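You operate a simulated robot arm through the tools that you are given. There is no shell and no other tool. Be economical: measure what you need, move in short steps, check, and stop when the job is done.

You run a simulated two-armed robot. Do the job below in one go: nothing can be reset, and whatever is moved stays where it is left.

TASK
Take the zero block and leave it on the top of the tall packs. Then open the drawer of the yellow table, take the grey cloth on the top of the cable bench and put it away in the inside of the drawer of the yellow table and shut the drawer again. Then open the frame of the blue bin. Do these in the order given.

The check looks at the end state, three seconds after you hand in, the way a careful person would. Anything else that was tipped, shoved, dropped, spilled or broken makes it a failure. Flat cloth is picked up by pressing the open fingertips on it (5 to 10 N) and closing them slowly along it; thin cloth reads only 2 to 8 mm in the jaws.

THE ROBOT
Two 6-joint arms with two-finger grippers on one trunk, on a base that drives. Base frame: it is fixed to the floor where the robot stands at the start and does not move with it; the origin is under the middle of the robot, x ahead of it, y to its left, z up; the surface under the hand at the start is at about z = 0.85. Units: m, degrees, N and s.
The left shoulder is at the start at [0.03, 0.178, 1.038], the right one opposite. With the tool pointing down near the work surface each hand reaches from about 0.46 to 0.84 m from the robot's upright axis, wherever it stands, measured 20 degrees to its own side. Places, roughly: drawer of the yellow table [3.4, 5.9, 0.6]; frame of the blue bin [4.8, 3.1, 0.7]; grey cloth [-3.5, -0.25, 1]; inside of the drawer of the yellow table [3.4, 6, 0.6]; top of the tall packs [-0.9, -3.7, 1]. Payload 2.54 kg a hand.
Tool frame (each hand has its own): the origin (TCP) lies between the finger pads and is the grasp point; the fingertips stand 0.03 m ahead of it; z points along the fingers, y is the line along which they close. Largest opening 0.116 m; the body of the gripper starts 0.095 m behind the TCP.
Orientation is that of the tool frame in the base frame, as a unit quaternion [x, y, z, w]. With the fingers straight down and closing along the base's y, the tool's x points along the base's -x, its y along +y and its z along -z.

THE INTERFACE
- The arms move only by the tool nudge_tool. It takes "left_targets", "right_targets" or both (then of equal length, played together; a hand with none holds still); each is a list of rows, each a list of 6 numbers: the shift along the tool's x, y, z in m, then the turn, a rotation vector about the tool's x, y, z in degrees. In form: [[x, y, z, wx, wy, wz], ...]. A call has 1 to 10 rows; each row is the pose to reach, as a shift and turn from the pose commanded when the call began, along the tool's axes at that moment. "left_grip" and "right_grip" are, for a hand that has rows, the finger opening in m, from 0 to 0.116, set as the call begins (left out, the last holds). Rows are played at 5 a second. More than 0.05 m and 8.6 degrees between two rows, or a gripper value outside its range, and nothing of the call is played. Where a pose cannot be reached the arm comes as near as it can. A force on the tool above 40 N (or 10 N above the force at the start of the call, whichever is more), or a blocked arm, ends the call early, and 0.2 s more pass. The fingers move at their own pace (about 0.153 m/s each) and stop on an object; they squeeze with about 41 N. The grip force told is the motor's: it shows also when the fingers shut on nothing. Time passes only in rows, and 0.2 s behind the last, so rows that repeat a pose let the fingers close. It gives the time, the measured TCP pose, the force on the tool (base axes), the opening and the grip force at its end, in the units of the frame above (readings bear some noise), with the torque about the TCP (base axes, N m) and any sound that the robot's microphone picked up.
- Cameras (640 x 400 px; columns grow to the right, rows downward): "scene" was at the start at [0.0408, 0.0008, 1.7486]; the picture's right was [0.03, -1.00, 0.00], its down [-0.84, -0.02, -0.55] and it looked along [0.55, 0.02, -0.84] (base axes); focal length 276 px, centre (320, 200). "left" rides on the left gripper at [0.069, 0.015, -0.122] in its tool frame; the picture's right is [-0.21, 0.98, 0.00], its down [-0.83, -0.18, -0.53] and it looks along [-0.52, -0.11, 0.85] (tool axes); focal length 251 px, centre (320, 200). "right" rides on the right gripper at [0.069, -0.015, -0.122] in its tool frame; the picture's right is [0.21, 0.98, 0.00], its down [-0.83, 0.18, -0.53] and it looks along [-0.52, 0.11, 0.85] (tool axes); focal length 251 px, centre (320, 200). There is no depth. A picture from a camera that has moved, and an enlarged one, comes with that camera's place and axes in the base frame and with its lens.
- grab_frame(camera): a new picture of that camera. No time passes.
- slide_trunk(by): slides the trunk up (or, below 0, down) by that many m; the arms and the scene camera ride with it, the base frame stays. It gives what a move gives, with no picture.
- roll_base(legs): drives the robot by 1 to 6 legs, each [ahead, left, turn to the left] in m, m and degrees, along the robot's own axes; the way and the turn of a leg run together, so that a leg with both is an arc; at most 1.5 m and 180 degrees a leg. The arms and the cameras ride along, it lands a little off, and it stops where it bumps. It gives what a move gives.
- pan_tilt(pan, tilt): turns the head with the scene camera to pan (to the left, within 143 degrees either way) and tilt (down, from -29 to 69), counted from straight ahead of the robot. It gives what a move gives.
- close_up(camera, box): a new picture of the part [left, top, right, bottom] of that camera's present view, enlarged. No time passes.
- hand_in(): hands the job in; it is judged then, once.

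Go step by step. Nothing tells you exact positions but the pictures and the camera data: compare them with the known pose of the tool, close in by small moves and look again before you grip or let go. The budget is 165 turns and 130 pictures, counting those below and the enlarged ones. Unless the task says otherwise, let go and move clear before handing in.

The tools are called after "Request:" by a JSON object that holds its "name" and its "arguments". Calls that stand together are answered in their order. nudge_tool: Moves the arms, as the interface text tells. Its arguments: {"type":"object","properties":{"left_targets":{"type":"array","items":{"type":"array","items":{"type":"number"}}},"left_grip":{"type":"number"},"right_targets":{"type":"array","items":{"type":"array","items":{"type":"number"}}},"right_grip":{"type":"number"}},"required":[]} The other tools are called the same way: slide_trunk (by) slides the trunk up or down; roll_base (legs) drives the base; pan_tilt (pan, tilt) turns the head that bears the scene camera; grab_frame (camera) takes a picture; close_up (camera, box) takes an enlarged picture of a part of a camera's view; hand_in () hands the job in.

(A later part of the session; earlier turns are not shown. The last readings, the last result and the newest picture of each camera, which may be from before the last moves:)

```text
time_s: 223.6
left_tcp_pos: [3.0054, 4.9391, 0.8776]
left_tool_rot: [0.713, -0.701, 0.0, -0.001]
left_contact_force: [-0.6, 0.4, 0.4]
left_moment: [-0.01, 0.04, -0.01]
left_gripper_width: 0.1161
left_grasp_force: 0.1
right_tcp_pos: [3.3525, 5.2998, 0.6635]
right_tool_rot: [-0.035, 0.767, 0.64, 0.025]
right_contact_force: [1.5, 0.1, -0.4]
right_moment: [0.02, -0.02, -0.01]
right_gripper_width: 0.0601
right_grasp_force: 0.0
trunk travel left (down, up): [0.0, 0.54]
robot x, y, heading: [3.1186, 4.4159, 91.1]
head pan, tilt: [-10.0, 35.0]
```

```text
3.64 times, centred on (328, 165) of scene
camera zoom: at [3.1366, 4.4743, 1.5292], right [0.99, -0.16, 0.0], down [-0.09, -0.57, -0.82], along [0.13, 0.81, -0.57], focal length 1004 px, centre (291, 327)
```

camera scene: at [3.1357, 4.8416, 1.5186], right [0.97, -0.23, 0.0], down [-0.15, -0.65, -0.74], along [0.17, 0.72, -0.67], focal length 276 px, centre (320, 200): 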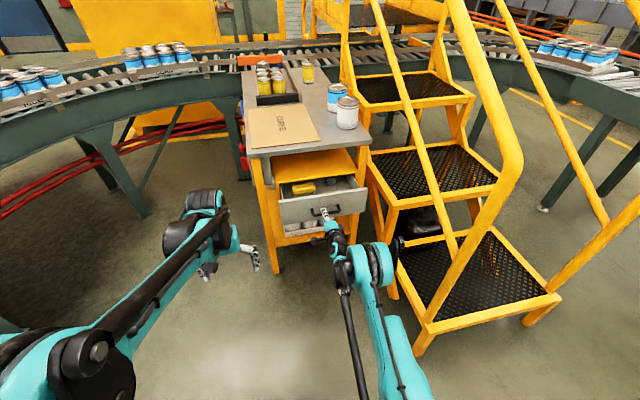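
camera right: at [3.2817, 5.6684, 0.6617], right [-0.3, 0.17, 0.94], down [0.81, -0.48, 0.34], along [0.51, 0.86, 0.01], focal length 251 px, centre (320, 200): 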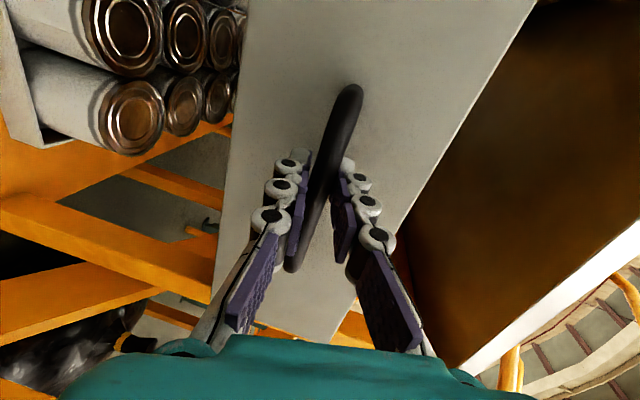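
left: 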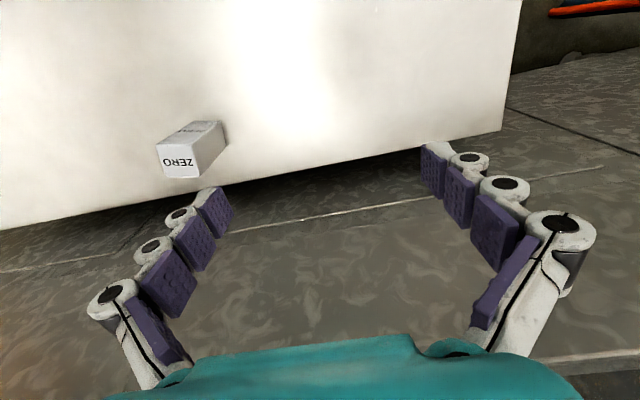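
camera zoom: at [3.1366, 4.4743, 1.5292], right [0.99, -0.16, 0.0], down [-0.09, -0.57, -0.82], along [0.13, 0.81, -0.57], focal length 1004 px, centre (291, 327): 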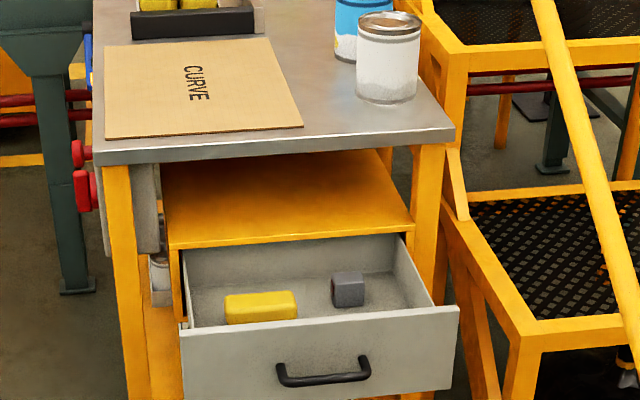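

The drawer is open and undisturbed. Before driving I'll fold the right hand back to pointing down.

Request:
{"name": "nudge_tool", "arguments": {"right_targets": [[-0.001, 0.013, -0.023, 4.9, 4.9, -4.9], [-0.002, 0.026, -0.045, 9.8, 9.8, -9.8], [-0.003, 0.04, -0.068, 14.7, 14.7, -14.7], [-0.004, 0.053, -0.091, 19.6, 19.6, -19.6], [-0.005, 0.066, -0.113, 24.5, 24.5, -24.5], [-0.006, 0.079, -0.136, 29.4, 29.4, -29.4], [-0.007, 0.093, -0.159, 34.3, 34.3, -34.3]]}}

Request:
{"name": "slide_trunk", "arguments": {"by": 0.3}}

```text
time_s: 225.2
left_tcp_pos: [3.0042, 4.9389, 0.8776]
left_tool_rot: [0.713, -0.701, -0.001, 0.0]
left_contact_force: [-0.2, -0.4, -0.6]
left_moment: [-0.05, 0.03, 0.04]
left_gripper_width: 0.1159
left_grasp_force: 0.0
right_tcp_pos: [3.3541, 5.157, 0.7833]
right_tool_rot: [-0.427, 0.846, 0.318, -0.003]
right_contact_force: [-1.2, 0.4, 0.1]
right_moment: [-0.01, 0.01, -0.01]
right_gripper_width: 0.0601
right_grasp_force: 0.0
trunk travel left (down, up): [0.0, 0.54]
robot x, y, heading: [3.1218, 4.4218, 90.9]
head pan, tilt: [-10.0, 35.0]
```

```text
time_s: 228.2
left_tcp_pos: [3.0055, 4.9403, 1.1772]
left_tool_rot: [0.713, -0.701, 0.0, 0.0]
left_contact_force: [0.5, 1.0, -0.4]
left_moment: [0.01, 0.0, -0.03]
left_gripper_width: 0.1162
left_grasp_force: 0.2
right_tcp_pos: [3.3535, 5.1588, 1.0826]
right_tool_rot: [-0.426, 0.846, 0.32, -0.003]
right_contact_force: [-0.5, 0.4, -0.1]
right_moment: [0.0, 0.0, -0.02]
right_gripper_width: 0.0601
right_grasp_force: 0.0
trunk travel left (down, up): [-0.3, 0.24]
robot x, y, heading: [3.12, 4.4193, 90.9]
head pan, tilt: [-10.0, 35.0]
```

Request:
{"name": "nudge_tool", "arguments": {"right_targets": [[0.0106, -0.001, -0.022, 3.86, 3.8, -5.03], [0.0213, -0.002, -0.044, 7.7, 7.6, -10.06], [0.0319, -0.003, -0.066, 11.57, 11.4, -15.1], [0.0425, -0.004, -0.089, 15.4, 15.2, -20.1], [0.053, -0.005, -0.111, 19.3, 19.0, -25.1], [0.064, -0.006, -0.133, 23.1, 22.8, -30.2], [0.0744, -0.006, -0.155, 27.0, 26.6, -35.2]]}}

Request:
{"name": "pan_tilt", "arguments": {"pan": -130, "tilt": 25}}

Request:
{"name": "grab_frame", "arguments": {"camera": "scene"}}

```text
time_s: 229.8
left_tcp_pos: [3.004, 4.939, 1.179]
left_tool_rot: [0.712, -0.702, -0.001, 0.0]
left_contact_force: [-0.5, -0.6, -0.1]
left_moment: [0.01, -0.03, -0.02]
left_gripper_width: 0.1159
left_grasp_force: 0.1
right_tcp_pos: [3.3529, 5.0173, 1.1851]
right_tool_rot: [0.708, -0.706, 0.0, 0.001]
right_contact_force: [0.6, 0.0, -0.5]
right_moment: [0.01, 0.01, 0.0]
right_gripper_width: 0.0601
right_grasp_force: 0.0
trunk travel left (down, up): [-0.3, 0.24]
robot x, y, heading: [3.1226, 4.4168, 90.7]
head pan, tilt: [-10.0, 35.0]
```

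```text
time_s: 231.8
left_tcp_pos: [3.005, 4.9395, 1.1778]
left_tool_rot: [0.713, -0.702, 0.0, 0.0]
left_contact_force: [0.1, 0.0, 0.2]
left_moment: [-0.01, 0.0, 0.0]
left_gripper_width: 0.1163
left_grasp_force: 0.1
right_tcp_pos: [3.3541, 5.0177, 1.1825]
right_tool_rot: [-0.706, 0.708, 0.0, -0.001]
right_contact_force: [0.8, 1.1, 1.3]
right_moment: [-0.03, -0.01, 0.01]
right_gripper_width: 0.0601
right_grasp_force: 0.1
trunk travel left (down, up): [-0.3, 0.24]
robot x, y, heading: [3.1204, 4.4181, 90.6]
head pan, tilt: [-130.0, 25.0]
```

```text
71 pictures are left
camera scene: at [3.1942, 4.3294, 1.845], right [-0.63, -0.78, 0.0], down [-0.33, 0.27, -0.91], along [0.7, -0.57, -0.42], focal length 276 px, centre (320, 200)
```

scene: 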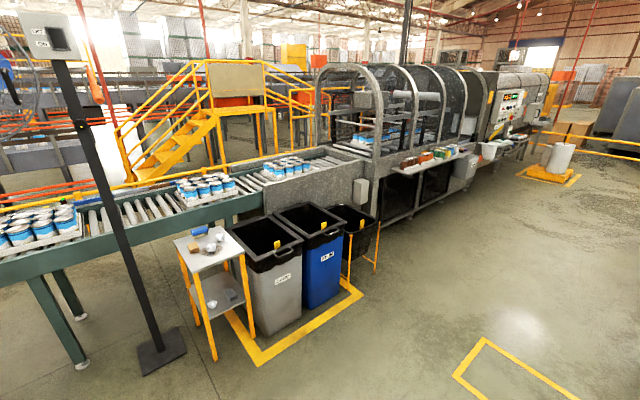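

I have a view of the blue bin for later. Now I drive back for the cloth: south down the aisle, then west.

Request:
{"name": "roll_base", "arguments": {"legs": [[-1.45, -0.15, 0], [-1.45, 0, 0], [-1.45, 0, 0], [-1.45, 0, 0], [-1.4, 0, 0], [0, 0, 89.5]]}}

Request:
{"name": "pan_tilt", "arguments": {"pan": 0, "tilt": 20}}

Request:
{"name": "grab_frame", "arguments": {"camera": "scene"}}

```text
time_s: 269.7
left_tcp_pos: [3.0921, -2.9017, 1.1774]
left_tool_rot: [0.999, 0.04, 0.0, 0.0]
left_contact_force: [0.8, 0.4, -0.8]
left_moment: [0.02, 0.02, 0.0]
left_gripper_width: 0.1159
left_grasp_force: 0.0
right_tcp_pos: [2.9911, -2.559, 1.1834]
right_tool_rot: [1.0, 0.031, 0.001, 0.001]
right_contact_force: [0.5, -0.6, 0.0]
right_moment: [-0.01, 0.0, 0.02]
right_gripper_width: 0.0598
right_grasp_force: 0.0
trunk travel left (down, up): [-0.3, 0.24]
robot x, y, heading: [3.6029, -2.7533, -175.6]
head pan, tilt: [-130.0, 25.0]
```

```text
time_s: 271.8
left_tcp_pos: [3.0927, -2.9002, 1.1784]
left_tool_rot: [0.999, 0.041, 0.0, 0.0]
left_contact_force: [-0.1, 0.2, 0.2]
left_moment: [0.03, 0.05, -0.03]
left_gripper_width: 0.1159
left_grasp_force: 0.1
right_tcp_pos: [2.9913, -2.5591, 1.1826]
right_tool_rot: [0.999, 0.032, 0.001, 0.001]
right_contact_force: [0.4, -0.2, -0.8]
right_moment: [0.01, 0.01, -0.03]
right_gripper_width: 0.0602
right_grasp_force: 0.1
trunk travel left (down, up): [-0.3, 0.24]
robot x, y, heading: [3.6057, -2.7532, -175.2]
head pan, tilt: [0.0, 20.0]
```

```text
70 pictures are left
camera scene: at [3.5418, -2.7573, 1.853], right [-0.08, 1.0, 0.0], down [0.34, 0.03, -0.94], along [-0.94, -0.08, -0.34], focal length 276 px, centre (320, 200)
```

scene: 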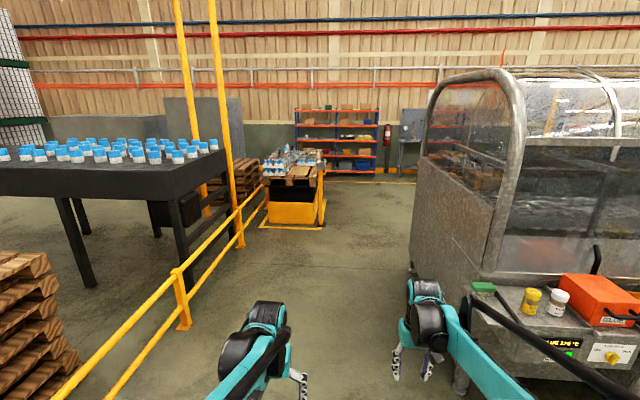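

Request:
{"name": "roll_base", "arguments": {"legs": [[0, 0, -4.8], [1.4, 0.05, 0], [1.4, 0, 0], [0.95, 0, 0], [1.05, -1.0, 0], [1.0, -1.0, 0]]}}

Request:
{"name": "pan_tilt", "arguments": {"pan": 0, "tilt": 30}}

Request:
{"name": "grab_frame", "arguments": {"camera": "scene"}}

```text
time_s: 290.4
left_tcp_pos: [-0.5992, -2.9899, 1.1783]
left_tool_rot: [0.998, 0.066, -0.001, 0.0]
left_contact_force: [-0.5, 0.0, -0.3]
left_moment: [0.04, -0.05, 0.03]
left_gripper_width: 0.1159
left_grasp_force: 0.0
right_tcp_pos: [-0.7176, -2.652, 1.1811]
right_tool_rot: [0.998, 0.059, 0.001, -0.001]
right_contact_force: [-0.7, -1.6, -0.1]
right_moment: [0.06, -0.07, 0.03]
right_gripper_width: 0.0602
right_grasp_force: 0.1
trunk travel left (down, up): [-0.3, 0.24]
robot x, y, heading: [-0.0973, -2.8096, -172.4]
head pan, tilt: [0.0, 20.0]
stopped in leg 4: the robot was blocked; the commanded pose is now the measured one
```

```text
time_s: 291.1
left_tcp_pos: [-0.5963, -2.9866, 1.1785]
left_tool_rot: [0.998, 0.066, 0.0, 0.0]
left_contact_force: [0.0, 0.1, 0.5]
left_moment: [0.01, 0.01, 0.02]
left_gripper_width: 0.1161
left_grasp_force: 0.1
right_tcp_pos: [-0.7159, -2.6507, 1.183]
right_tool_rot: [0.998, 0.059, 0.001, 0.001]
right_contact_force: [0.0, 0.2, 0.6]
right_moment: [0.0, 0.01, -0.02]
right_gripper_width: 0.0599
right_grasp_force: 0.1
trunk travel left (down, up): [-0.3, 0.24]
robot x, y, heading: [-0.0954, -2.8093, -172.3]
head pan, tilt: [0.0, 30.0]
```

```text
69 pictures are left
camera scene: at [-0.1522, -2.8187, 1.8371], right [-0.13, 0.99, 0.0], down [0.49, 0.07, -0.87], along [-0.86, -0.11, -0.5], focal length 276 px, centre (320, 200)
```

scene: 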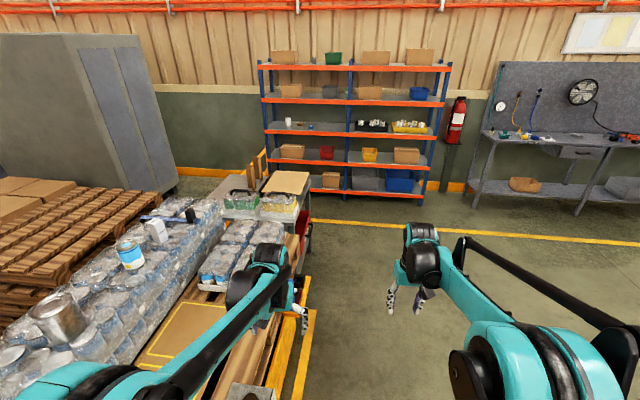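

I bumped something, probably the lift's control post, with the base's front left. I'll back off and inspect it.

Request:
{"name": "roll_base", "arguments": {"legs": [[-0.2, -0.3, 0]]}}

Request:
{"name": "pan_tilt", "arguments": {"pan": 30, "tilt": 45}}

Request:
{"name": "grab_frame", "arguments": {"camera": "scene"}}

```text
time_s: 293.4
left_tcp_pos: [-0.4398, -2.6648, 1.1791]
left_tool_rot: [0.998, 0.067, -0.001, -0.001]
left_contact_force: [-0.2, 1.0, 0.4]
left_moment: [0.02, -0.01, 0.0]
left_gripper_width: 0.1161
left_grasp_force: 0.1
right_tcp_pos: [-0.5609, -2.3285, 1.1842]
right_tool_rot: [0.998, 0.061, 0.0, 0.001]
right_contact_force: [0.6, -0.7, 0.3]
right_moment: [-0.03, 0.04, 0.03]
right_gripper_width: 0.0599
right_grasp_force: 0.0
trunk travel left (down, up): [-0.3, 0.24]
robot x, y, heading: [0.0632, -2.4905, -172.2]
head pan, tilt: [0.0, 30.0]
```

```text
time_s: 294.3
left_tcp_pos: [-0.441, -2.665, 1.1787]
left_tool_rot: [0.998, 0.068, 0.0, -0.001]
left_contact_force: [0.5, -0.9, 0.0]
left_moment: [-0.02, 0.03, 0.03]
left_gripper_width: 0.1162
left_grasp_force: 0.2
right_tcp_pos: [-0.5622, -2.3289, 1.1837]
right_tool_rot: [0.998, 0.061, 0.0, 0.001]
right_contact_force: [0.5, 0.1, 0.3]
right_moment: [0.0, -0.02, 0.0]
right_gripper_width: 0.0602
right_grasp_force: 0.0
trunk travel left (down, up): [-0.3, 0.24]
robot x, y, heading: [0.0584, -2.488, -172.4]
head pan, tilt: [30.0, 45.0]
```

```text
68 pictures are left
camera scene: at [0.0274, -2.5344, 1.8144], right [-0.61, 0.79, 0.0], down [0.56, 0.43, -0.71], along [-0.56, -0.43, -0.71], focal length 276 px, centre (320, 200)
```

scene: 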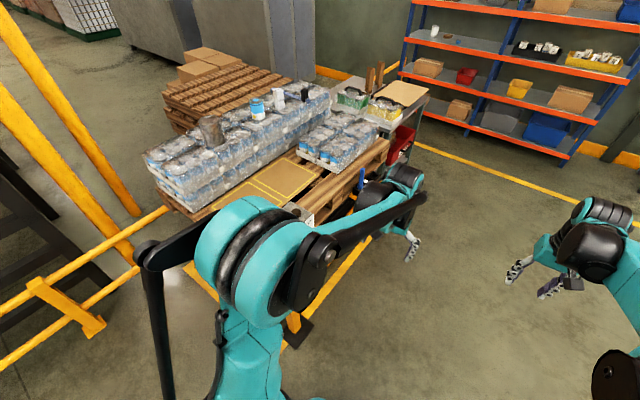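

The post and the packs look intact. I'll continue to the cable bench, keeping well clear.

Request:
{"name": "roll_base", "arguments": {"legs": [[0, 0, -7.6], [1.1, -1.0, 0], [1.2, -0.9, 0]]}}

Request:
{"name": "pan_tilt", "arguments": {"pan": 0, "tilt": 30}}

Request:
{"name": "grab_frame", "arguments": {"camera": "scene"}}

Request:
{"name": "pan_tilt", "arguments": {"pan": 110, "tilt": 20}}

Request:
{"name": "grab_frame", "arguments": {"camera": "scene"}}

```text
time_s: 309.3
left_tcp_pos: [-2.7637, -0.6904, 1.1779]
left_tool_rot: [1.0, -0.011, 0.0, 0.0]
left_contact_force: [-1.1, 0.4, 1.1]
left_moment: [0.03, 0.01, 0.01]
left_gripper_width: 0.1159
left_grasp_force: 0.0
right_tcp_pos: [-2.8291, -0.3392, 1.1836]
right_tool_rot: [1.0, -0.019, 0.001, 0.001]
right_contact_force: [0.0, 0.4, -0.4]
right_moment: [-0.06, 0.0, 0.01]
right_gripper_width: 0.0601
right_grasp_force: 0.1
trunk travel left (down, up): [-0.3, 0.24]
robot x, y, heading: [-2.2417, -0.5913, 178.9]
head pan, tilt: [30.0, 45.0]
```

```text
time_s: 310.3
left_tcp_pos: [-2.7634, -0.6906, 1.1786]
left_tool_rot: [1.0, -0.011, 0.0, 0.001]
left_contact_force: [-0.6, -0.3, -0.6]
left_moment: [0.03, -0.02, -0.01]
left_gripper_width: 0.116
left_grasp_force: 0.1
right_tcp_pos: [-2.829, -0.339, 1.1838]
right_tool_rot: [1.0, -0.019, 0.001, 0.001]
right_contact_force: [0.3, -0.3, -0.7]
right_moment: [-0.03, 0.02, 0.0]
right_gripper_width: 0.0597
right_grasp_force: 0.3
trunk travel left (down, up): [-0.3, 0.24]
robot x, y, heading: [-2.2399, -0.5934, 178.6]
head pan, tilt: [0.0, 30.0]
```

```text
67 pictures are left
camera scene: at [-2.2997, -0.5938, 1.8369], right [0.02, 1.0, 0.0], down [0.5, -0.01, -0.87], along [-0.87, 0.02, -0.5], focal length 276 px, centre (320, 200)
```

scene: 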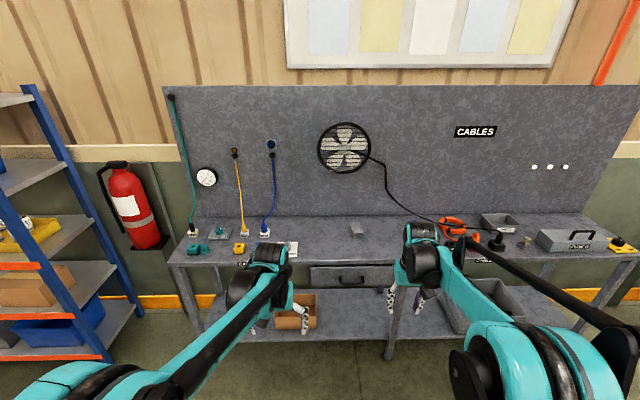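

```text
time_s: 312.1
left_tcp_pos: [-2.7637, -0.6914, 1.1782]
left_tool_rot: [1.0, -0.011, 0.0, 0.0]
left_contact_force: [0.2, 0.2, -0.3]
left_moment: [-0.02, 0.02, 0.02]
left_gripper_width: 0.1158
left_grasp_force: 0.0
right_tcp_pos: [-2.8302, -0.3389, 1.1831]
right_tool_rot: [1.0, -0.02, 0.0, 0.001]
right_contact_force: [0.3, 0.1, 0.0]
right_moment: [-0.01, 0.01, -0.01]
right_gripper_width: 0.06
right_grasp_force: 0.0
trunk travel left (down, up): [-0.3, 0.24]
robot x, y, heading: [-2.2414, -0.598, 178.6]
head pan, tilt: [110.0, 20.0]
```

```text
66 pictures are left
camera scene: at [-2.1795, -0.684, 1.8531], right [-0.95, -0.32, 0.0], down [-0.11, 0.32, -0.94], along [0.3, -0.89, -0.34], focal length 276 px, centre (320, 200)
```

scene: 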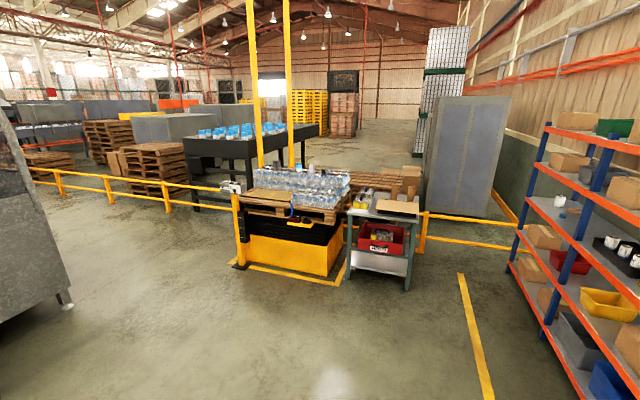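

Request:
{"name": "pan_tilt", "arguments": {"pan": 0, "tilt": 35}}

Request:
{"name": "close_up", "arguments": {"camera": "scene", "box": [240, 130, 496, 260]}}

```text
time_s: 314.0
left_tcp_pos: [-2.7642, -0.6918, 1.1785]
left_tool_rot: [1.0, -0.012, 0.0, -0.001]
left_contact_force: [-0.6, -1.0, 0.4]
left_moment: [0.02, 0.02, 0.0]
left_gripper_width: 0.1159
left_grasp_force: 0.1
right_tcp_pos: [-2.8297, -0.3394, 1.1844]
right_tool_rot: [1.0, -0.019, -0.001, 0.001]
right_contact_force: [-0.6, 0.1, 0.2]
right_moment: [0.02, -0.03, 0.01]
right_gripper_width: 0.0602
right_grasp_force: 0.2
trunk travel left (down, up): [-0.3, 0.24]
robot x, y, heading: [-2.2395, -0.5923, 178.9]
head pan, tilt: [0.0, 35.0]
```

```text
2.50 times, centred on (368, 195) of scene
camera zoom: at [-2.2973, -0.5938, 1.8292], right [0.02, 1.0, 0.0], down [0.57, -0.01, -0.82], along [-0.82, 0.02, -0.57], focal length 690 px, centre (200, 212)
```

zoom: 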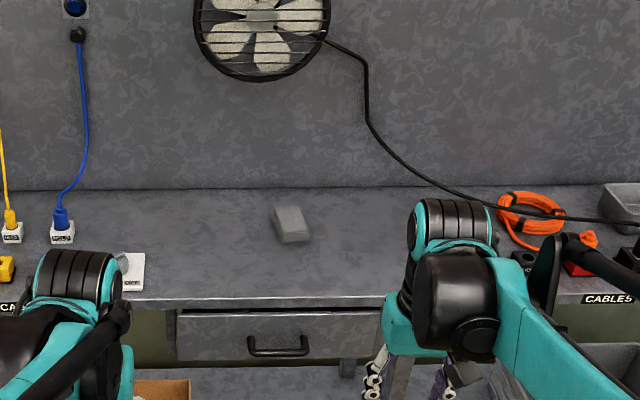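

Request:
{"name": "roll_base", "arguments": {"legs": [[0.48, 0, 1.0]]}}

Request:
{"name": "grab_frame", "arguments": {"camera": "right"}}

Request:
{"name": "grab_frame", "arguments": {"camera": "scene"}}

```text
time_s: 316.8
left_tcp_pos: [-3.2341, -0.683, 1.1777]
left_tool_rot: [1.0, -0.009, 0.0, 0.0]
left_contact_force: [0.7, -0.3, 0.6]
left_moment: [-0.01, -0.03, -0.01]
left_gripper_width: 0.1161
left_grasp_force: 0.1
right_tcp_pos: [-3.2994, -0.3329, 1.1832]
right_tool_rot: [1.0, -0.016, 0.0, 0.001]
right_contact_force: [0.0, 0.3, 0.2]
right_moment: [-0.01, -0.01, -0.02]
right_gripper_width: 0.0597
right_grasp_force: 0.1
trunk travel left (down, up): [-0.3, 0.24]
robot x, y, heading: [-2.7108, -0.5859, 178.9]
head pan, tilt: [0.0, 35.0]
```

```text
64 pictures are left
camera right: at [-3.2313, -0.3183, 1.3046], right [0.18, -0.98, 0.0], down [-0.83, -0.15, 0.53], along [-0.52, -0.1, -0.85], focal length 251 px, centre (320, 200)
```

right: 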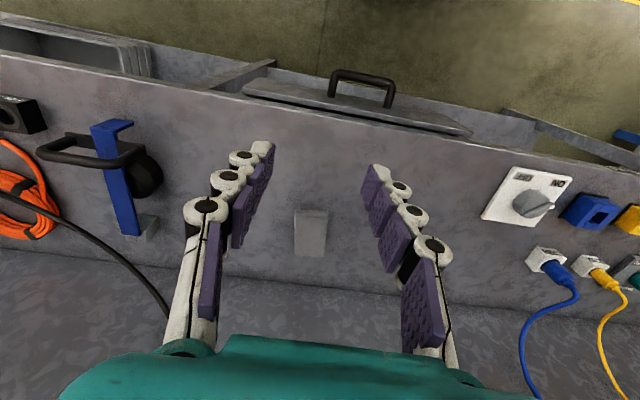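

```text
63 pictures are left
camera scene: at [-2.7668, -0.5843, 1.8292], right [0.02, 1.0, 0.0], down [0.57, -0.01, -0.82], along [-0.82, 0.02, -0.57], focal length 276 px, centre (320, 200)
```

scene: 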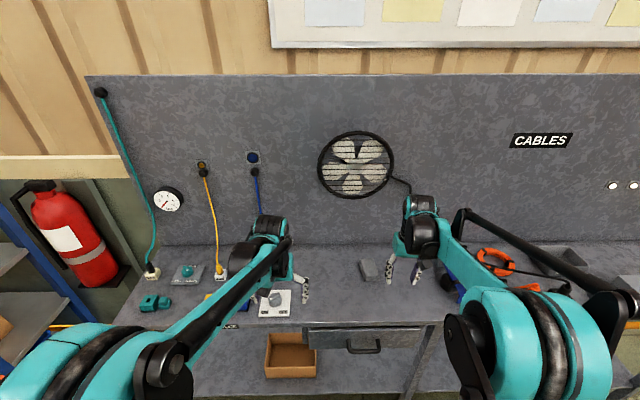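

Request:
{"name": "close_up", "arguments": {"camera": "right", "box": [230, 160, 390, 260]}}

Request:
{"name": "close_up", "arguments": {"camera": "scene", "box": [330, 240, 394, 280]}}

```text
4.00 times, centred on (310, 210) of right
camera zoom: at [-3.2313, -0.3183, 1.3046], right [0.18, -0.98, 0.0], down [-0.83, -0.15, 0.53], along [-0.52, -0.1, -0.85], focal length 1006 px, centre (360, 160)
```

zoom: 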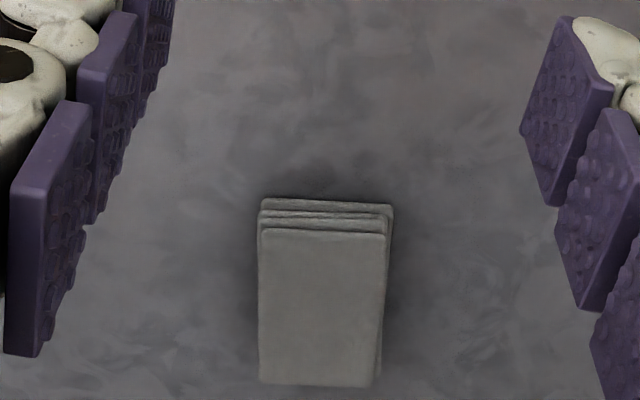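

```text
10.00 times, centred on (362, 260) of scene
camera zoom: at [-2.7668, -0.5843, 1.8292], right [0.02, 1.0, 0.0], down [0.57, -0.01, -0.82], along [-0.82, 0.02, -0.57], focal length 2761 px, centre (-100, -400)
```

zoom: 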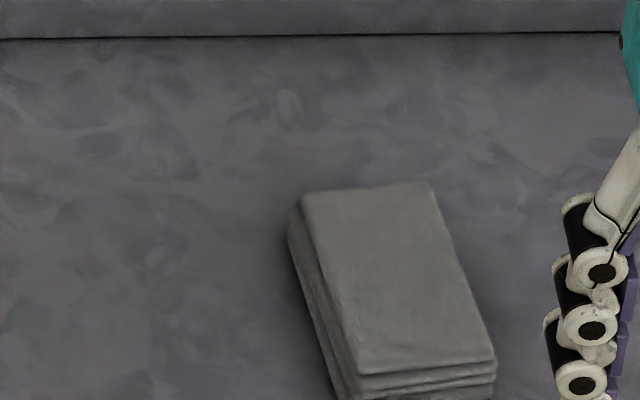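

The cloth is a small folded stack of about 5.7 × 9 × 2 cm, centred near (-3.55, -0.356), top z≈0.94. I'll drive slightly closer and position the open right hand above it.

Request:
{"name": "roll_base", "arguments": {"legs": [[0.1, 0, 0]]}}

Request:
{"name": "nudge_tool", "arguments": {"right_targets": [[-0.035, 0.004, 0.03, 0, 0, -1.5], [-0.07, 0.009, 0.06, 0, 0, -3], [-0.11, 0.013, 0.09, 0, 0, -4.5], [-0.147, 0.018, 0.11, 0, 0, -6], [-0.147, 0.018, 0.11, 0, 0, -6]], "right_grip": 0.09}}

Request:
{"name": "grab_frame", "arguments": {"camera": "right"}}

Request:
{"name": "close_up", "arguments": {"camera": "scene", "box": [320, 240, 448, 320]}}

```text
time_s: 318.0
left_tcp_pos: [-3.3331, -0.6827, 1.1781]
left_tool_rot: [1.0, -0.01, 0.0, 0.0]
left_contact_force: [-0.3, 0.3, 0.6]
left_moment: [0.01, -0.05, 0.0]
left_gripper_width: 0.1159
left_grasp_force: 0.1
right_tcp_pos: [-3.3998, -0.3307, 1.1835]
right_tool_rot: [1.0, -0.017, 0.001, 0.001]
right_contact_force: [-0.2, -0.3, 0.0]
right_moment: [0.02, -0.02, -0.05]
right_gripper_width: 0.0596
right_grasp_force: 0.1
trunk travel left (down, up): [-0.3, 0.24]
robot x, y, heading: [-2.8097, -0.584, 178.9]
head pan, tilt: [0.0, 35.0]
```

```text
refused: row 3 steps farther than a row can; nothing moved
```

```text
60 pictures are left
camera right: at [-3.3317, -0.3162, 1.3044], right [0.18, -0.98, 0.0], down [-0.83, -0.15, 0.53], along [-0.52, -0.1, -0.85], focal length 251 px, centre (320, 200)
```

right: 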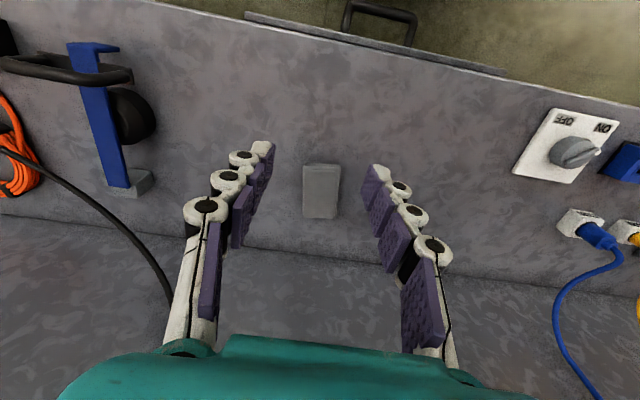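

```text
5.00 times, centred on (384, 280) of scene
camera zoom: at [-2.8674, -0.5824, 1.8292], right [0.02, 1.0, 0.0], down [0.57, -0.01, -0.82], along [-0.82, 0.02, -0.57], focal length 1381 px, centre (0, -200)
```

zoom: 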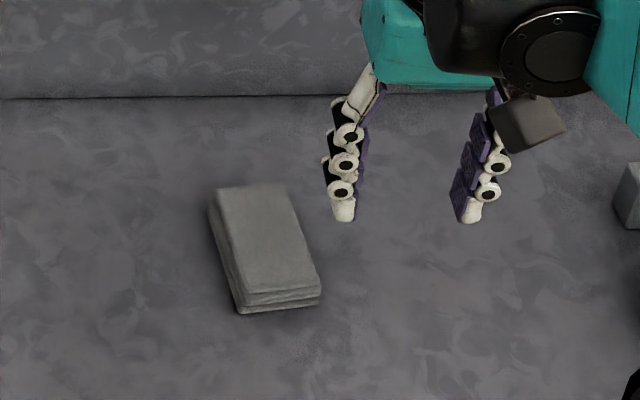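

Request:
{"name": "nudge_tool", "arguments": {"right_targets": [[-0.03, 0.006, 0.022, 0, 0, -1.2], [-0.06, 0.012, 0.044, 0, 0, -2.4], [-0.09, 0.018, 0.066, 0, 0, -3.6], [-0.12, 0.025, 0.088, 0, 0, -4.8], [-0.144, 0.031, 0.11, 0, 0, -6], [-0.144, 0.031, 0.14, 0, 0, -6], [-0.144, 0.031, 0.16, 0, 0, -6]], "right_grip": 0.09}}

Request:
{"name": "grab_frame", "arguments": {"camera": "right"}}

Request:
{"name": "close_up", "arguments": {"camera": "scene", "box": [320, 240, 448, 320]}}

```text
time_s: 319.6
left_tcp_pos: [-3.3339, -0.6808, 1.1789]
left_tool_rot: [1.0, -0.01, 0.0, -0.001]
left_contact_force: [-0.2, 0.1, -1.0]
left_moment: [0.01, 0.01, -0.03]
left_gripper_width: 0.116
left_grasp_force: 0.0
right_tcp_pos: [-3.5466, -0.3569, 1.0216]
right_tool_rot: [0.999, 0.036, 0.0, 0.001]
right_contact_force: [-0.5, -0.1, -0.4]
right_moment: [-0.01, 0.01, 0.01]
right_gripper_width: 0.0901
right_grasp_force: 0.1
trunk travel left (down, up): [-0.3, 0.24]
robot x, y, heading: [-2.8085, -0.5831, 179.0]
head pan, tilt: [0.0, 35.0]
```

```text
58 pictures are left
camera right: at [-3.4785, -0.3358, 1.1431], right [0.28, -0.96, 0.0], down [-0.81, -0.24, 0.53], along [-0.51, -0.15, -0.85], focal length 251 px, centre (320, 200)
```

right: 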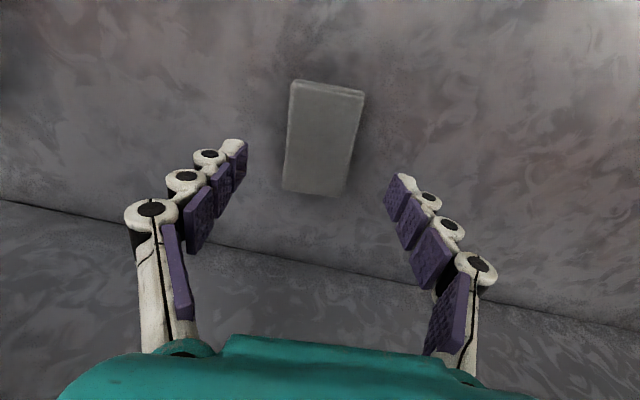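

```text
5.00 times, centred on (384, 280) of scene
camera zoom: at [-2.867, -0.5824, 1.8292], right [0.02, 1.0, 0.0], down [0.57, -0.01, -0.82], along [-0.82, 0.02, -0.57], focal length 1381 px, centre (0, -200)
```

zoom: 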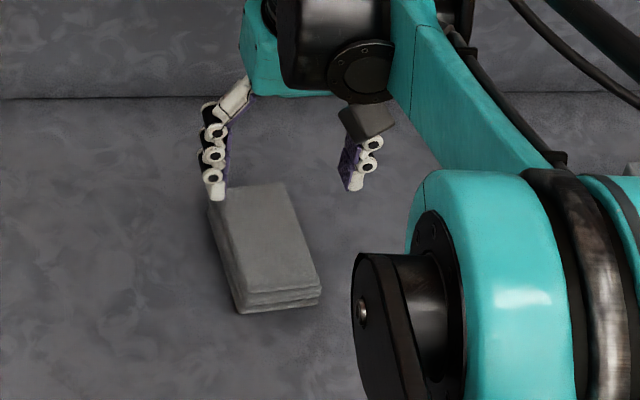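

Aligned. I'll turn 4° more and go down astride the cloth, feeling for the bench.

Request:
{"name": "nudge_tool", "arguments": {"right_targets": [[0, 0, 0.03, 0, 0, -2], [0, 0, 0.055, 0, 0, -4], [0, 0, 0.061, 0, 0, -4], [0, 0, 0.066, 0, 0, -4]]}}

Request:
{"name": "grab_frame", "arguments": {"camera": "right"}}

```text
time_s: 320.6
left_tcp_pos: [-3.3333, -0.6814, 1.1783]
left_tool_rot: [1.0, -0.01, 0.0, 0.0]
left_contact_force: [0.7, 0.5, -0.9]
left_moment: [-0.01, 0.02, 0.0]
left_gripper_width: 0.1155
left_grasp_force: 0.1
right_tcp_pos: [-3.545, -0.3565, 0.9573]
right_tool_rot: [0.998, 0.07, 0.0, 0.001]
right_contact_force: [0.6, -0.5, -0.3]
right_moment: [-0.02, -0.02, -0.01]
right_gripper_width: 0.0901
right_grasp_force: 0.0
trunk travel left (down, up): [-0.3, 0.24]
robot x, y, heading: [-2.8059, -0.5827, 178.7]
head pan, tilt: [0.0, 35.0]
```

```text
56 pictures are left
camera right: at [-3.4798, -0.3298, 1.0779], right [0.35, -0.94, 0.0], down [-0.79, -0.29, 0.53], along [-0.5, -0.19, -0.85], focal length 251 px, centre (320, 200)
```

right: 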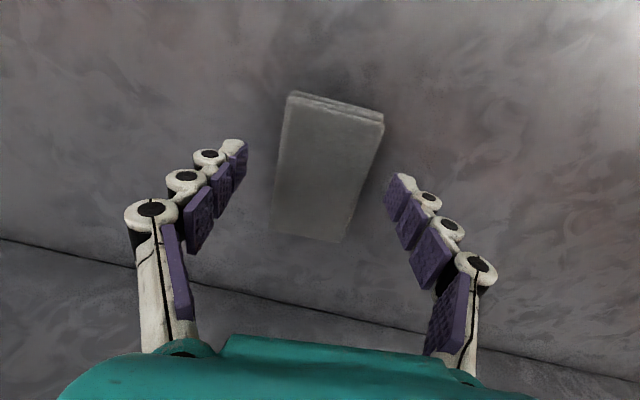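

Request:
{"name": "nudge_tool", "arguments": {"right_targets": [[0, 0, 0.003, 0, 0, 0], [0, 0, 0.006, 0, 0, 0]]}}

```text
time_s: 321.2
left_tcp_pos: [-3.3328, -0.681, 1.1786]
left_tool_rot: [1.0, -0.01, -0.001, 0.0]
left_contact_force: [0.3, -0.3, 0.5]
left_moment: [0.04, 0.0, 0.02]
left_gripper_width: 0.1162
left_grasp_force: 0.1
right_tcp_pos: [-3.5451, -0.3555, 0.9512]
right_tool_rot: [0.998, 0.07, 0.0, 0.0]
right_contact_force: [-0.6, 0.1, 0.4]
right_moment: [-0.05, 0.03, 0.01]
right_gripper_width: 0.09
right_grasp_force: 0.1
trunk travel left (down, up): [-0.3, 0.24]
robot x, y, heading: [-2.8104, -0.5844, 178.8]
head pan, tilt: [0.0, 35.0]
```

Request:
{"name": "nudge_tool", "arguments": {"right_targets": [[0, 0, 0.003, 0, 0, 0], [0, 0, 0.006, 0, 0, 0], [0, 0, 0.009, 0, 0, 0]]}}

Request:
{"name": "close_up", "arguments": {"camera": "scene", "box": [320, 240, 448, 320]}}

```text
time_s: 322.0
left_tcp_pos: [-3.3325, -0.681, 1.1782]
left_tool_rot: [1.0, -0.009, 0.0, 0.0]
left_contact_force: [-1.0, -1.1, -0.3]
left_moment: [0.02, -0.03, 0.05]
left_gripper_width: 0.1158
left_grasp_force: 0.2
right_tcp_pos: [-3.5452, -0.3552, 0.9425]
right_tool_rot: [0.998, 0.07, 0.0, 0.001]
right_contact_force: [0.5, 0.4, 0.0]
right_moment: [-0.01, 0.03, -0.03]
right_gripper_width: 0.0899
right_grasp_force: 0.0
trunk travel left (down, up): [-0.3, 0.24]
robot x, y, heading: [-2.8084, -0.5807, 179.0]
head pan, tilt: [0.0, 35.0]
```

```text
5.00 times, centred on (384, 280) of scene
camera zoom: at [-2.8665, -0.5824, 1.8292], right [0.02, 1.0, 0.0], down [0.57, -0.01, -0.82], along [-0.82, 0.02, -0.57], focal length 1381 px, centre (0, -200)
```

zoom: 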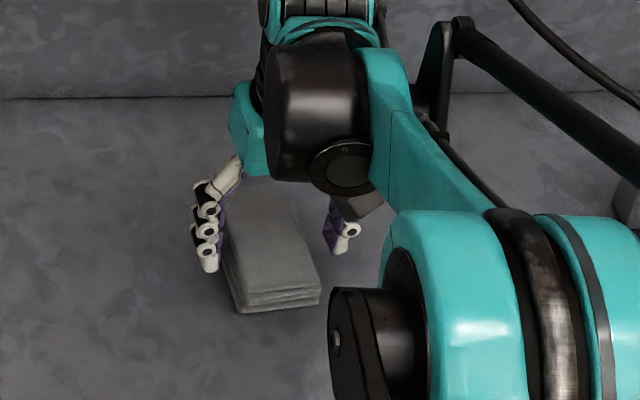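

Request:
{"name": "nudge_tool", "arguments": {"right_targets": [[0, 0, 0.003, 0, 0, 0], [0, 0, 0.006, 0, 0, 0], [0, 0, 0.009, 0, 0, 0]]}}

```text
time_s: 322.8
left_tcp_pos: [-3.333, -0.6811, 1.1787]
left_tool_rot: [1.0, -0.01, 0.0, 0.0]
left_contact_force: [0.0, 0.1, 0.6]
left_moment: [-0.03, 0.01, 0.02]
left_gripper_width: 0.116
left_grasp_force: 0.1
right_tcp_pos: [-3.5441, -0.3559, 0.9331]
right_tool_rot: [0.998, 0.069, 0.0, 0.0]
right_contact_force: [0.1, 0.2, 0.1]
right_moment: [-0.02, -0.01, 0.01]
right_gripper_width: 0.0899
right_grasp_force: 0.1
trunk travel left (down, up): [-0.3, 0.24]
robot x, y, heading: [-2.8052, -0.5855, 178.7]
head pan, tilt: [0.0, 35.0]
```

Request:
{"name": "nudge_tool", "arguments": {"right_targets": [[0, 0, 0.001, 0, 0, 0], [0, 0, 0.001, 0, 0, 0]], "right_grip": 0.06}}

Request:
{"name": "nudge_tool", "arguments": {"right_targets": [[0, 0, 0, 0, 0, 0], [0, 0, 0, 0, 0, 0]], "right_grip": 0.035}}

Request:
{"name": "grab_frame", "arguments": {"camera": "right"}}

```text
time_s: 323.4
left_tcp_pos: [-3.3322, -0.6817, 1.1784]
left_tool_rot: [1.0, -0.01, -0.001, 0.0]
left_contact_force: [-0.3, 0.1, 0.3]
left_moment: [-0.01, 0.01, 0.0]
left_gripper_width: 0.1158
left_grasp_force: 0.1
right_tcp_pos: [-3.5438, -0.3566, 0.9339]
right_tool_rot: [0.998, 0.069, 0.0, 0.001]
right_contact_force: [-2.8, 0.0, 9.5]
right_moment: [-0.15, -0.03, 0.07]
right_gripper_width: 0.0635
right_grasp_force: 41.5
trunk travel left (down, up): [-0.3, 0.24]
robot x, y, heading: [-2.8106, -0.5824, 178.8]
head pan, tilt: [0.0, 35.0]
```

```text
time_s: 324.0
left_tcp_pos: [-3.332, -0.6812, 1.1798]
left_tool_rot: [1.0, -0.009, -0.001, -0.001]
left_contact_force: [0.3, 0.6, -0.4]
left_moment: [0.0, -0.01, 0.04]
left_gripper_width: 0.1161
left_grasp_force: 0.1
right_tcp_pos: [-3.5436, -0.3562, 0.9334]
right_tool_rot: [0.997, 0.071, 0.0, 0.0]
right_contact_force: [-3.1, 0.3, 12.7]
right_moment: [-0.06, 0.04, 0.02]
right_gripper_width: 0.0639
right_grasp_force: 41.5
trunk travel left (down, up): [-0.3, 0.24]
robot x, y, heading: [-2.8082, -0.5831, 178.8]
head pan, tilt: [0.0, 35.0]
```

```text
54 pictures are left
camera right: at [-3.4786, -0.3309, 1.0545], right [0.35, -0.94, 0.0], down [-0.79, -0.29, 0.53], along [-0.5, -0.19, -0.85], focal length 251 px, centre (320, 200)
```

right: 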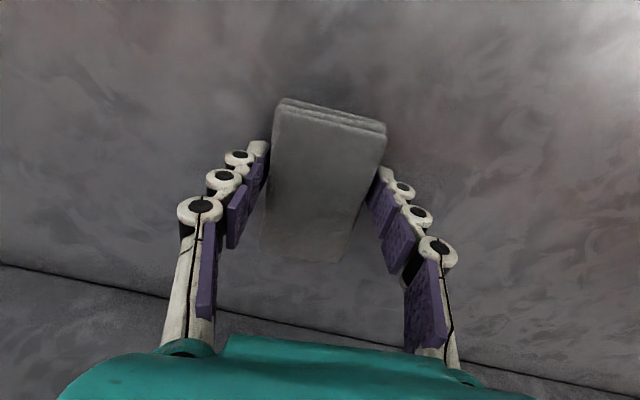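

The folded stack grips firmly at 64 mm. I'll lift it.

Request:
{"name": "nudge_tool", "arguments": {"right_targets": [[0, 0, -0.01, 0, 0, 0], [0, 0, -0.025, 0, 0, 0], [0, 0, -0.05, 0, 0, 0], [0, 0, -0.08, 0, 0, 0], [0, 0, -0.11, 0, 0, 0], [0, 0, -0.14, 0, 0, 0]]}}

Request:
{"name": "grab_frame", "arguments": {"camera": "right"}}

```text
time_s: 325.4
left_tcp_pos: [-3.3326, -0.6808, 1.1786]
left_tool_rot: [1.0, -0.009, 0.0, 0.0]
left_contact_force: [-0.7, 0.6, -0.1]
left_moment: [0.02, 0.03, 0.01]
left_gripper_width: 0.116
left_grasp_force: 0.1
right_tcp_pos: [-3.5456, -0.3565, 1.0724]
right_tool_rot: [0.998, 0.07, 0.0, 0.001]
right_contact_force: [-0.7, -0.1, -0.5]
right_moment: [0.03, 0.01, -0.01]
right_gripper_width: 0.0637
right_grasp_force: 41.0
trunk travel left (down, up): [-0.3, 0.24]
robot x, y, heading: [-2.8086, -0.583, 178.8]
head pan, tilt: [0.0, 35.0]
```

```text
53 pictures are left
camera right: at [-3.4786, -0.3314, 1.1935], right [0.35, -0.94, 0.0], down [-0.79, -0.29, 0.53], along [-0.5, -0.19, -0.85], focal length 251 px, centre (320, 200)
```

right: 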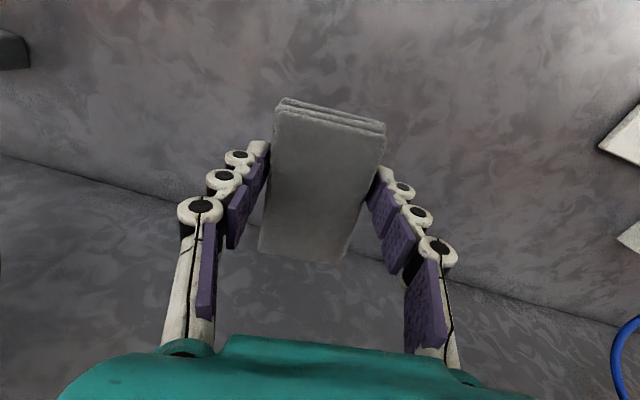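

Lifted. I'll tuck the hand in, then drive back to the drawer, keeping clear of the control post.

Request:
{"name": "nudge_tool", "arguments": {"right_targets": [[0.04, 0, -0.015, 0, 0, 0], [0.08, 0, -0.03, 0, 0, 0], [0.12, 0, -0.045, 0, 0, 0], [0.15, 0, -0.06, 0, 0, 0]]}}

Request:
{"name": "roll_base", "arguments": {"legs": [[-0.5, 0, 0], [0, 0, -178.8], [1.1, -0.9, 0], [1.1, -0.95, 0], [0.6, -0.3, 0]]}}

```text
time_s: 326.4
left_tcp_pos: [-3.3319, -0.6818, 1.1791]
left_tool_rot: [1.0, -0.01, 0.0, 0.0]
left_contact_force: [0.0, 0.1, 0.3]
left_moment: [-0.01, -0.02, -0.03]
left_gripper_width: 0.1156
left_grasp_force: 0.0
right_tcp_pos: [-3.3955, -0.3338, 1.1323]
right_tool_rot: [0.998, 0.07, 0.0, 0.001]
right_contact_force: [0.0, 0.8, 0.3]
right_moment: [0.0, 0.01, 0.01]
right_gripper_width: 0.0634
right_grasp_force: 41.2
trunk travel left (down, up): [-0.3, 0.24]
robot x, y, heading: [-2.8063, -0.5821, 178.8]
head pan, tilt: [0.0, 35.0]
```

```text
time_s: 353.5
left_tcp_pos: [0.9428, -2.7424, 1.1786]
left_tool_rot: [0.023, 1.0, 0.0, 0.001]
left_contact_force: [-0.3, 0.2, 0.0]
left_moment: [0.01, 0.02, 0.0]
left_gripper_width: 0.1157
left_grasp_force: 0.0
right_tcp_pos: [0.9983, -3.0912, 1.131]
right_tool_rot: [-0.058, 0.998, 0.001, 0.0]
right_contact_force: [-0.4, -0.5, -0.2]
right_moment: [0.04, 0.01, -0.03]
right_gripper_width: 0.0636
right_grasp_force: 40.7
trunk travel left (down, up): [-0.3, 0.24]
robot x, y, heading: [0.4164, -2.8268, -2.5]
head pan, tilt: [0.0, 35.0]
```

Request:
{"name": "roll_base", "arguments": {"legs": [[0, 0, 2.5], [1.3, 0.0, 0], [1.3, 0, 0], [0, 0, 90], [1.4, -0.3, 0], [1.45, 0, 0]]}}

```text
time_s: 383.8
left_tcp_pos: [3.1303, 0.5151, 1.1786]
left_tool_rot: [0.72, -0.694, 0.0, 0.0]
left_contact_force: [-0.6, -0.6, -0.6]
left_moment: [-0.03, 0.0, -0.01]
left_gripper_width: 0.116
left_grasp_force: 0.1
right_tcp_pos: [3.4746, 0.5989, 1.1312]
right_tool_rot: [0.773, -0.635, 0.0, 0.0]
right_contact_force: [0.7, 0.1, -0.9]
right_moment: [-0.03, -0.02, 0.01]
right_gripper_width: 0.0634
right_grasp_force: 41.0
trunk travel left (down, up): [-0.3, 0.24]
robot x, y, heading: [3.2611, -0.0037, 92.3]
head pan, tilt: [0.0, 35.0]
```

Request:
{"name": "roll_base", "arguments": {"legs": [[0, 0, -2.3], [1.45, 0.12, 0], [1.45, 0, 0], [1.4, 0, 0]]}}

Request:
{"name": "pan_tilt", "arguments": {"pan": -14, "tilt": 40}}

Request:
{"name": "grab_frame", "arguments": {"camera": "scene"}}

```text
time_s: 404.9
left_tcp_pos: [2.8023, 4.8177, 1.1781]
left_tool_rot: [0.732, -0.681, 0.0, 0.0]
left_contact_force: [-0.1, -0.9, 0.0]
left_moment: [-0.04, 0.01, -0.01]
left_gripper_width: 0.1163
left_grasp_force: 0.1
right_tcp_pos: [3.1426, 4.9135, 1.1324]
right_tool_rot: [0.784, -0.62, 0.0, 0.001]
right_contact_force: [0.6, -0.4, -0.2]
right_moment: [-0.03, 0.01, -0.01]
right_gripper_width: 0.0636
right_grasp_force: 41.1
trunk travel left (down, up): [-0.3, 0.24]
robot x, y, heading: [2.9513, 4.3041, 94.1]
head pan, tilt: [0.0, 35.0]
```

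```text
time_s: 405.6
left_tcp_pos: [2.8028, 4.8183, 1.1788]
left_tool_rot: [0.732, -0.682, -0.001, 0.0]
left_contact_force: [0.4, -0.1, 0.4]
left_moment: [0.02, 0.0, 0.02]
left_gripper_width: 0.1159
left_grasp_force: 0.0
right_tcp_pos: [3.1433, 4.9125, 1.1313]
right_tool_rot: [0.784, -0.621, 0.0, 0.0]
right_contact_force: [0.2, 0.9, 0.4]
right_moment: [-0.02, 0.0, -0.02]
right_gripper_width: 0.0635
right_grasp_force: 40.6
trunk travel left (down, up): [-0.3, 0.24]
robot x, y, heading: [2.9459, 4.3029, 94.0]
head pan, tilt: [-14.0, 40.0]
```

```text
52 pictures are left
camera scene: at [2.9659, 4.3579, 1.8217], right [0.99, -0.17, 0.0], down [-0.11, -0.63, -0.77], along [0.13, 0.75, -0.64], focal length 276 px, centre (320, 200)
```

scene: 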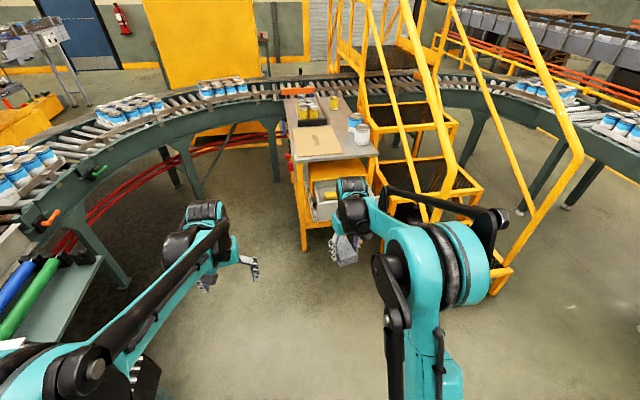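

Request:
{"name": "roll_base", "arguments": {"legs": [[0, 0, -4], [0.6, -0.18, 0]]}}

Request:
{"name": "pan_tilt", "arguments": {"pan": -18, "tilt": 52}}

Request:
{"name": "grab_frame", "arguments": {"camera": "scene"}}

Request:
{"name": "grab_frame", "arguments": {"camera": "right"}}

```text
time_s: 409.6
left_tcp_pos: [3.0187, 5.4325, 1.1777]
left_tool_rot: [-0.706, 0.708, -0.001, 0.0]
left_contact_force: [0.3, 0.5, -0.8]
left_moment: [-0.03, 0.0, -0.02]
left_gripper_width: 0.1159
left_grasp_force: 0.1
right_tcp_pos: [3.3662, 5.5012, 1.132]
right_tool_rot: [0.761, -0.649, -0.001, 0.0]
right_contact_force: [0.5, -0.1, -0.6]
right_moment: [-0.05, -0.04, 0.0]
right_gripper_width: 0.0638
right_grasp_force: 41.0
trunk travel left (down, up): [-0.3, 0.24]
robot x, y, heading: [3.1318, 4.9084, 89.8]
head pan, tilt: [-14.0, 40.0]
```

```text
time_s: 410.3
left_tcp_pos: [3.0201, 5.4308, 1.179]
left_tool_rot: [0.707, -0.707, 0.0, 0.0]
left_contact_force: [0.4, 0.1, 0.1]
left_moment: [0.01, 0.01, 0.0]
left_gripper_width: 0.1159
left_grasp_force: 0.1
right_tcp_pos: [3.3658, 5.5004, 1.132]
right_tool_rot: [0.761, -0.648, -0.001, 0.001]
right_contact_force: [0.5, 0.7, 0.4]
right_moment: [-0.03, -0.03, 0.0]
right_gripper_width: 0.0636
right_grasp_force: 41.2
trunk travel left (down, up): [-0.3, 0.24]
robot x, y, heading: [3.1254, 4.9097, 90.1]
head pan, tilt: [-18.0, 52.0]
```

```text
51 pictures are left
camera scene: at [3.1518, 4.9489, 1.8049], right [0.95, -0.31, 0.0], down [-0.24, -0.75, -0.62], along [0.19, 0.59, -0.79], focal length 276 px, centre (320, 200)
```

scene: 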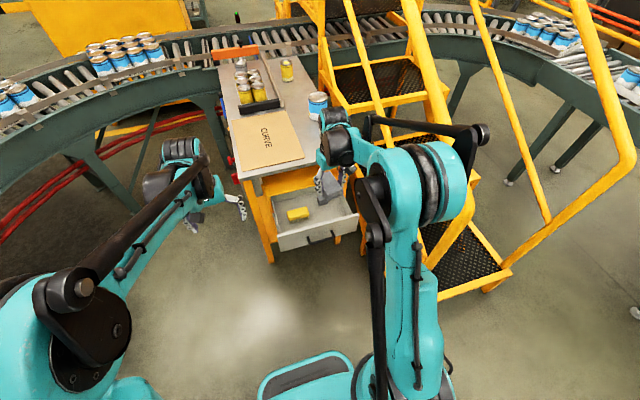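

```text
50 pictures are left
camera right: at [3.391, 5.4361, 1.2534], right [-0.93, -0.37, 0.0], down [-0.31, 0.79, 0.53], along [-0.2, 0.5, -0.85], focal length 251 px, centre (320, 200)
```

right: 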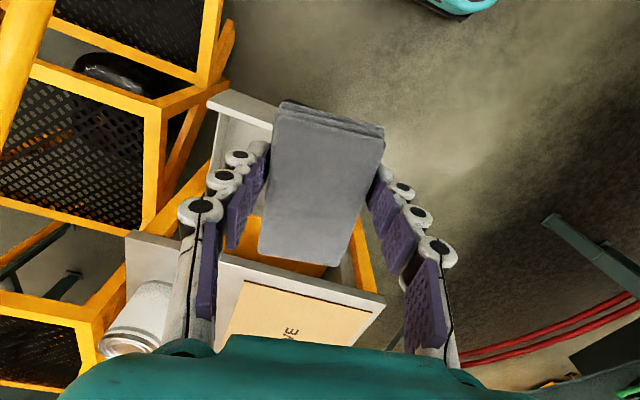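

Request:
{"name": "roll_base", "arguments": {"legs": [[0.05, 0, 0]]}}

Request:
{"name": "nudge_tool", "arguments": {"right_targets": [[-0.03, -0.021, 0, 0, 0, 2.3], [-0.061, -0.042, 0, 0, 0, 4.6], [-0.092, -0.064, 0, 0, 0, 6.9], [-0.123, -0.085, 0, 0, 0, 9.1]]}}

Request:
{"name": "slide_trunk", "arguments": {"by": -0.24}}

Request:
{"name": "grab_frame", "arguments": {"camera": "right"}}

Request:
{"name": "grab_frame", "arguments": {"camera": "scene"}}

```text
time_s: 411.2
left_tcp_pos: [3.0187, 5.4814, 1.1776]
left_tool_rot: [0.707, -0.707, 0.0, 0.001]
left_contact_force: [-0.3, 0.7, -0.5]
left_moment: [-0.03, 0.02, -0.01]
left_gripper_width: 0.1161
left_grasp_force: 0.0
right_tcp_pos: [3.3655, 5.5516, 1.1318]
right_tool_rot: [0.761, -0.649, 0.0, 0.002]
right_contact_force: [0.0, 1.2, -1.3]
right_moment: [-0.09, 0.01, 0.0]
right_gripper_width: 0.0635
right_grasp_force: 40.9
trunk travel left (down, up): [-0.3, 0.24]
robot x, y, heading: [3.125, 4.9596, 89.8]
head pan, tilt: [-18.0, 52.0]
```

```text
time_s: 412.2
left_tcp_pos: [3.02, 5.4825, 1.1775]
left_tool_rot: [0.707, -0.707, 0.0, 0.001]
left_contact_force: [-0.3, -0.4, 0.2]
left_moment: [-0.08, 0.02, -0.02]
left_gripper_width: 0.116
left_grasp_force: 0.0
right_tcp_pos: [3.4307, 5.6872, 1.1318]
right_tool_rot: [-0.707, 0.707, 0.001, -0.001]
right_contact_force: [-0.9, 0.7, -1.0]
right_moment: [-0.06, -0.01, -0.01]
right_gripper_width: 0.0635
right_grasp_force: 41.2
trunk travel left (down, up): [-0.3, 0.24]
robot x, y, heading: [3.1286, 4.963, 90.0]
head pan, tilt: [-18.0, 52.0]
```

```text
time_s: 414.8
left_tcp_pos: [3.0188, 5.4796, 0.9384]
left_tool_rot: [-0.707, 0.707, 0.001, 0.0]
left_contact_force: [0.0, -0.9, -1.0]
left_moment: [0.0, -0.02, 0.0]
left_gripper_width: 0.116
left_grasp_force: 0.1
right_tcp_pos: [3.4295, 5.6848, 0.8924]
right_tool_rot: [0.708, -0.707, -0.001, 0.0]
right_contact_force: [0.5, -0.4, -0.3]
right_moment: [0.02, 0.0, -0.01]
right_gripper_width: 0.0632
right_grasp_force: 40.7
trunk travel left (down, up): [-0.06, 0.48]
robot x, y, heading: [3.1268, 4.9555, 90.0]
head pan, tilt: [-18.0, 52.0]
```

```text
49 pictures are left
camera right: at [3.4444, 5.6172, 1.0134], right [-0.98, -0.22, 0.0], down [-0.18, 0.83, 0.53], along [-0.12, 0.52, -0.85], focal length 251 px, centre (320, 200)
```

right: 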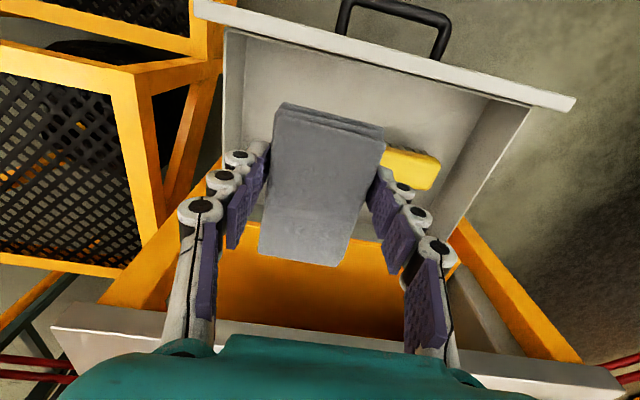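

```text
48 pictures are left
camera scene: at [3.1518, 4.9979, 1.5649], right [0.95, -0.31, 0.0], down [-0.24, -0.75, -0.62], along [0.19, 0.59, -0.79], focal length 276 px, centre (320, 200)
```

scene: 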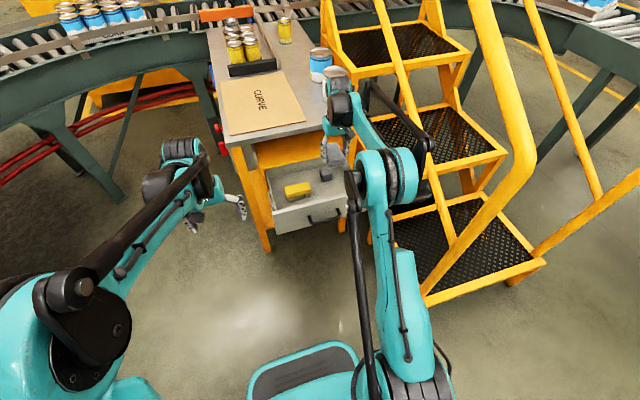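

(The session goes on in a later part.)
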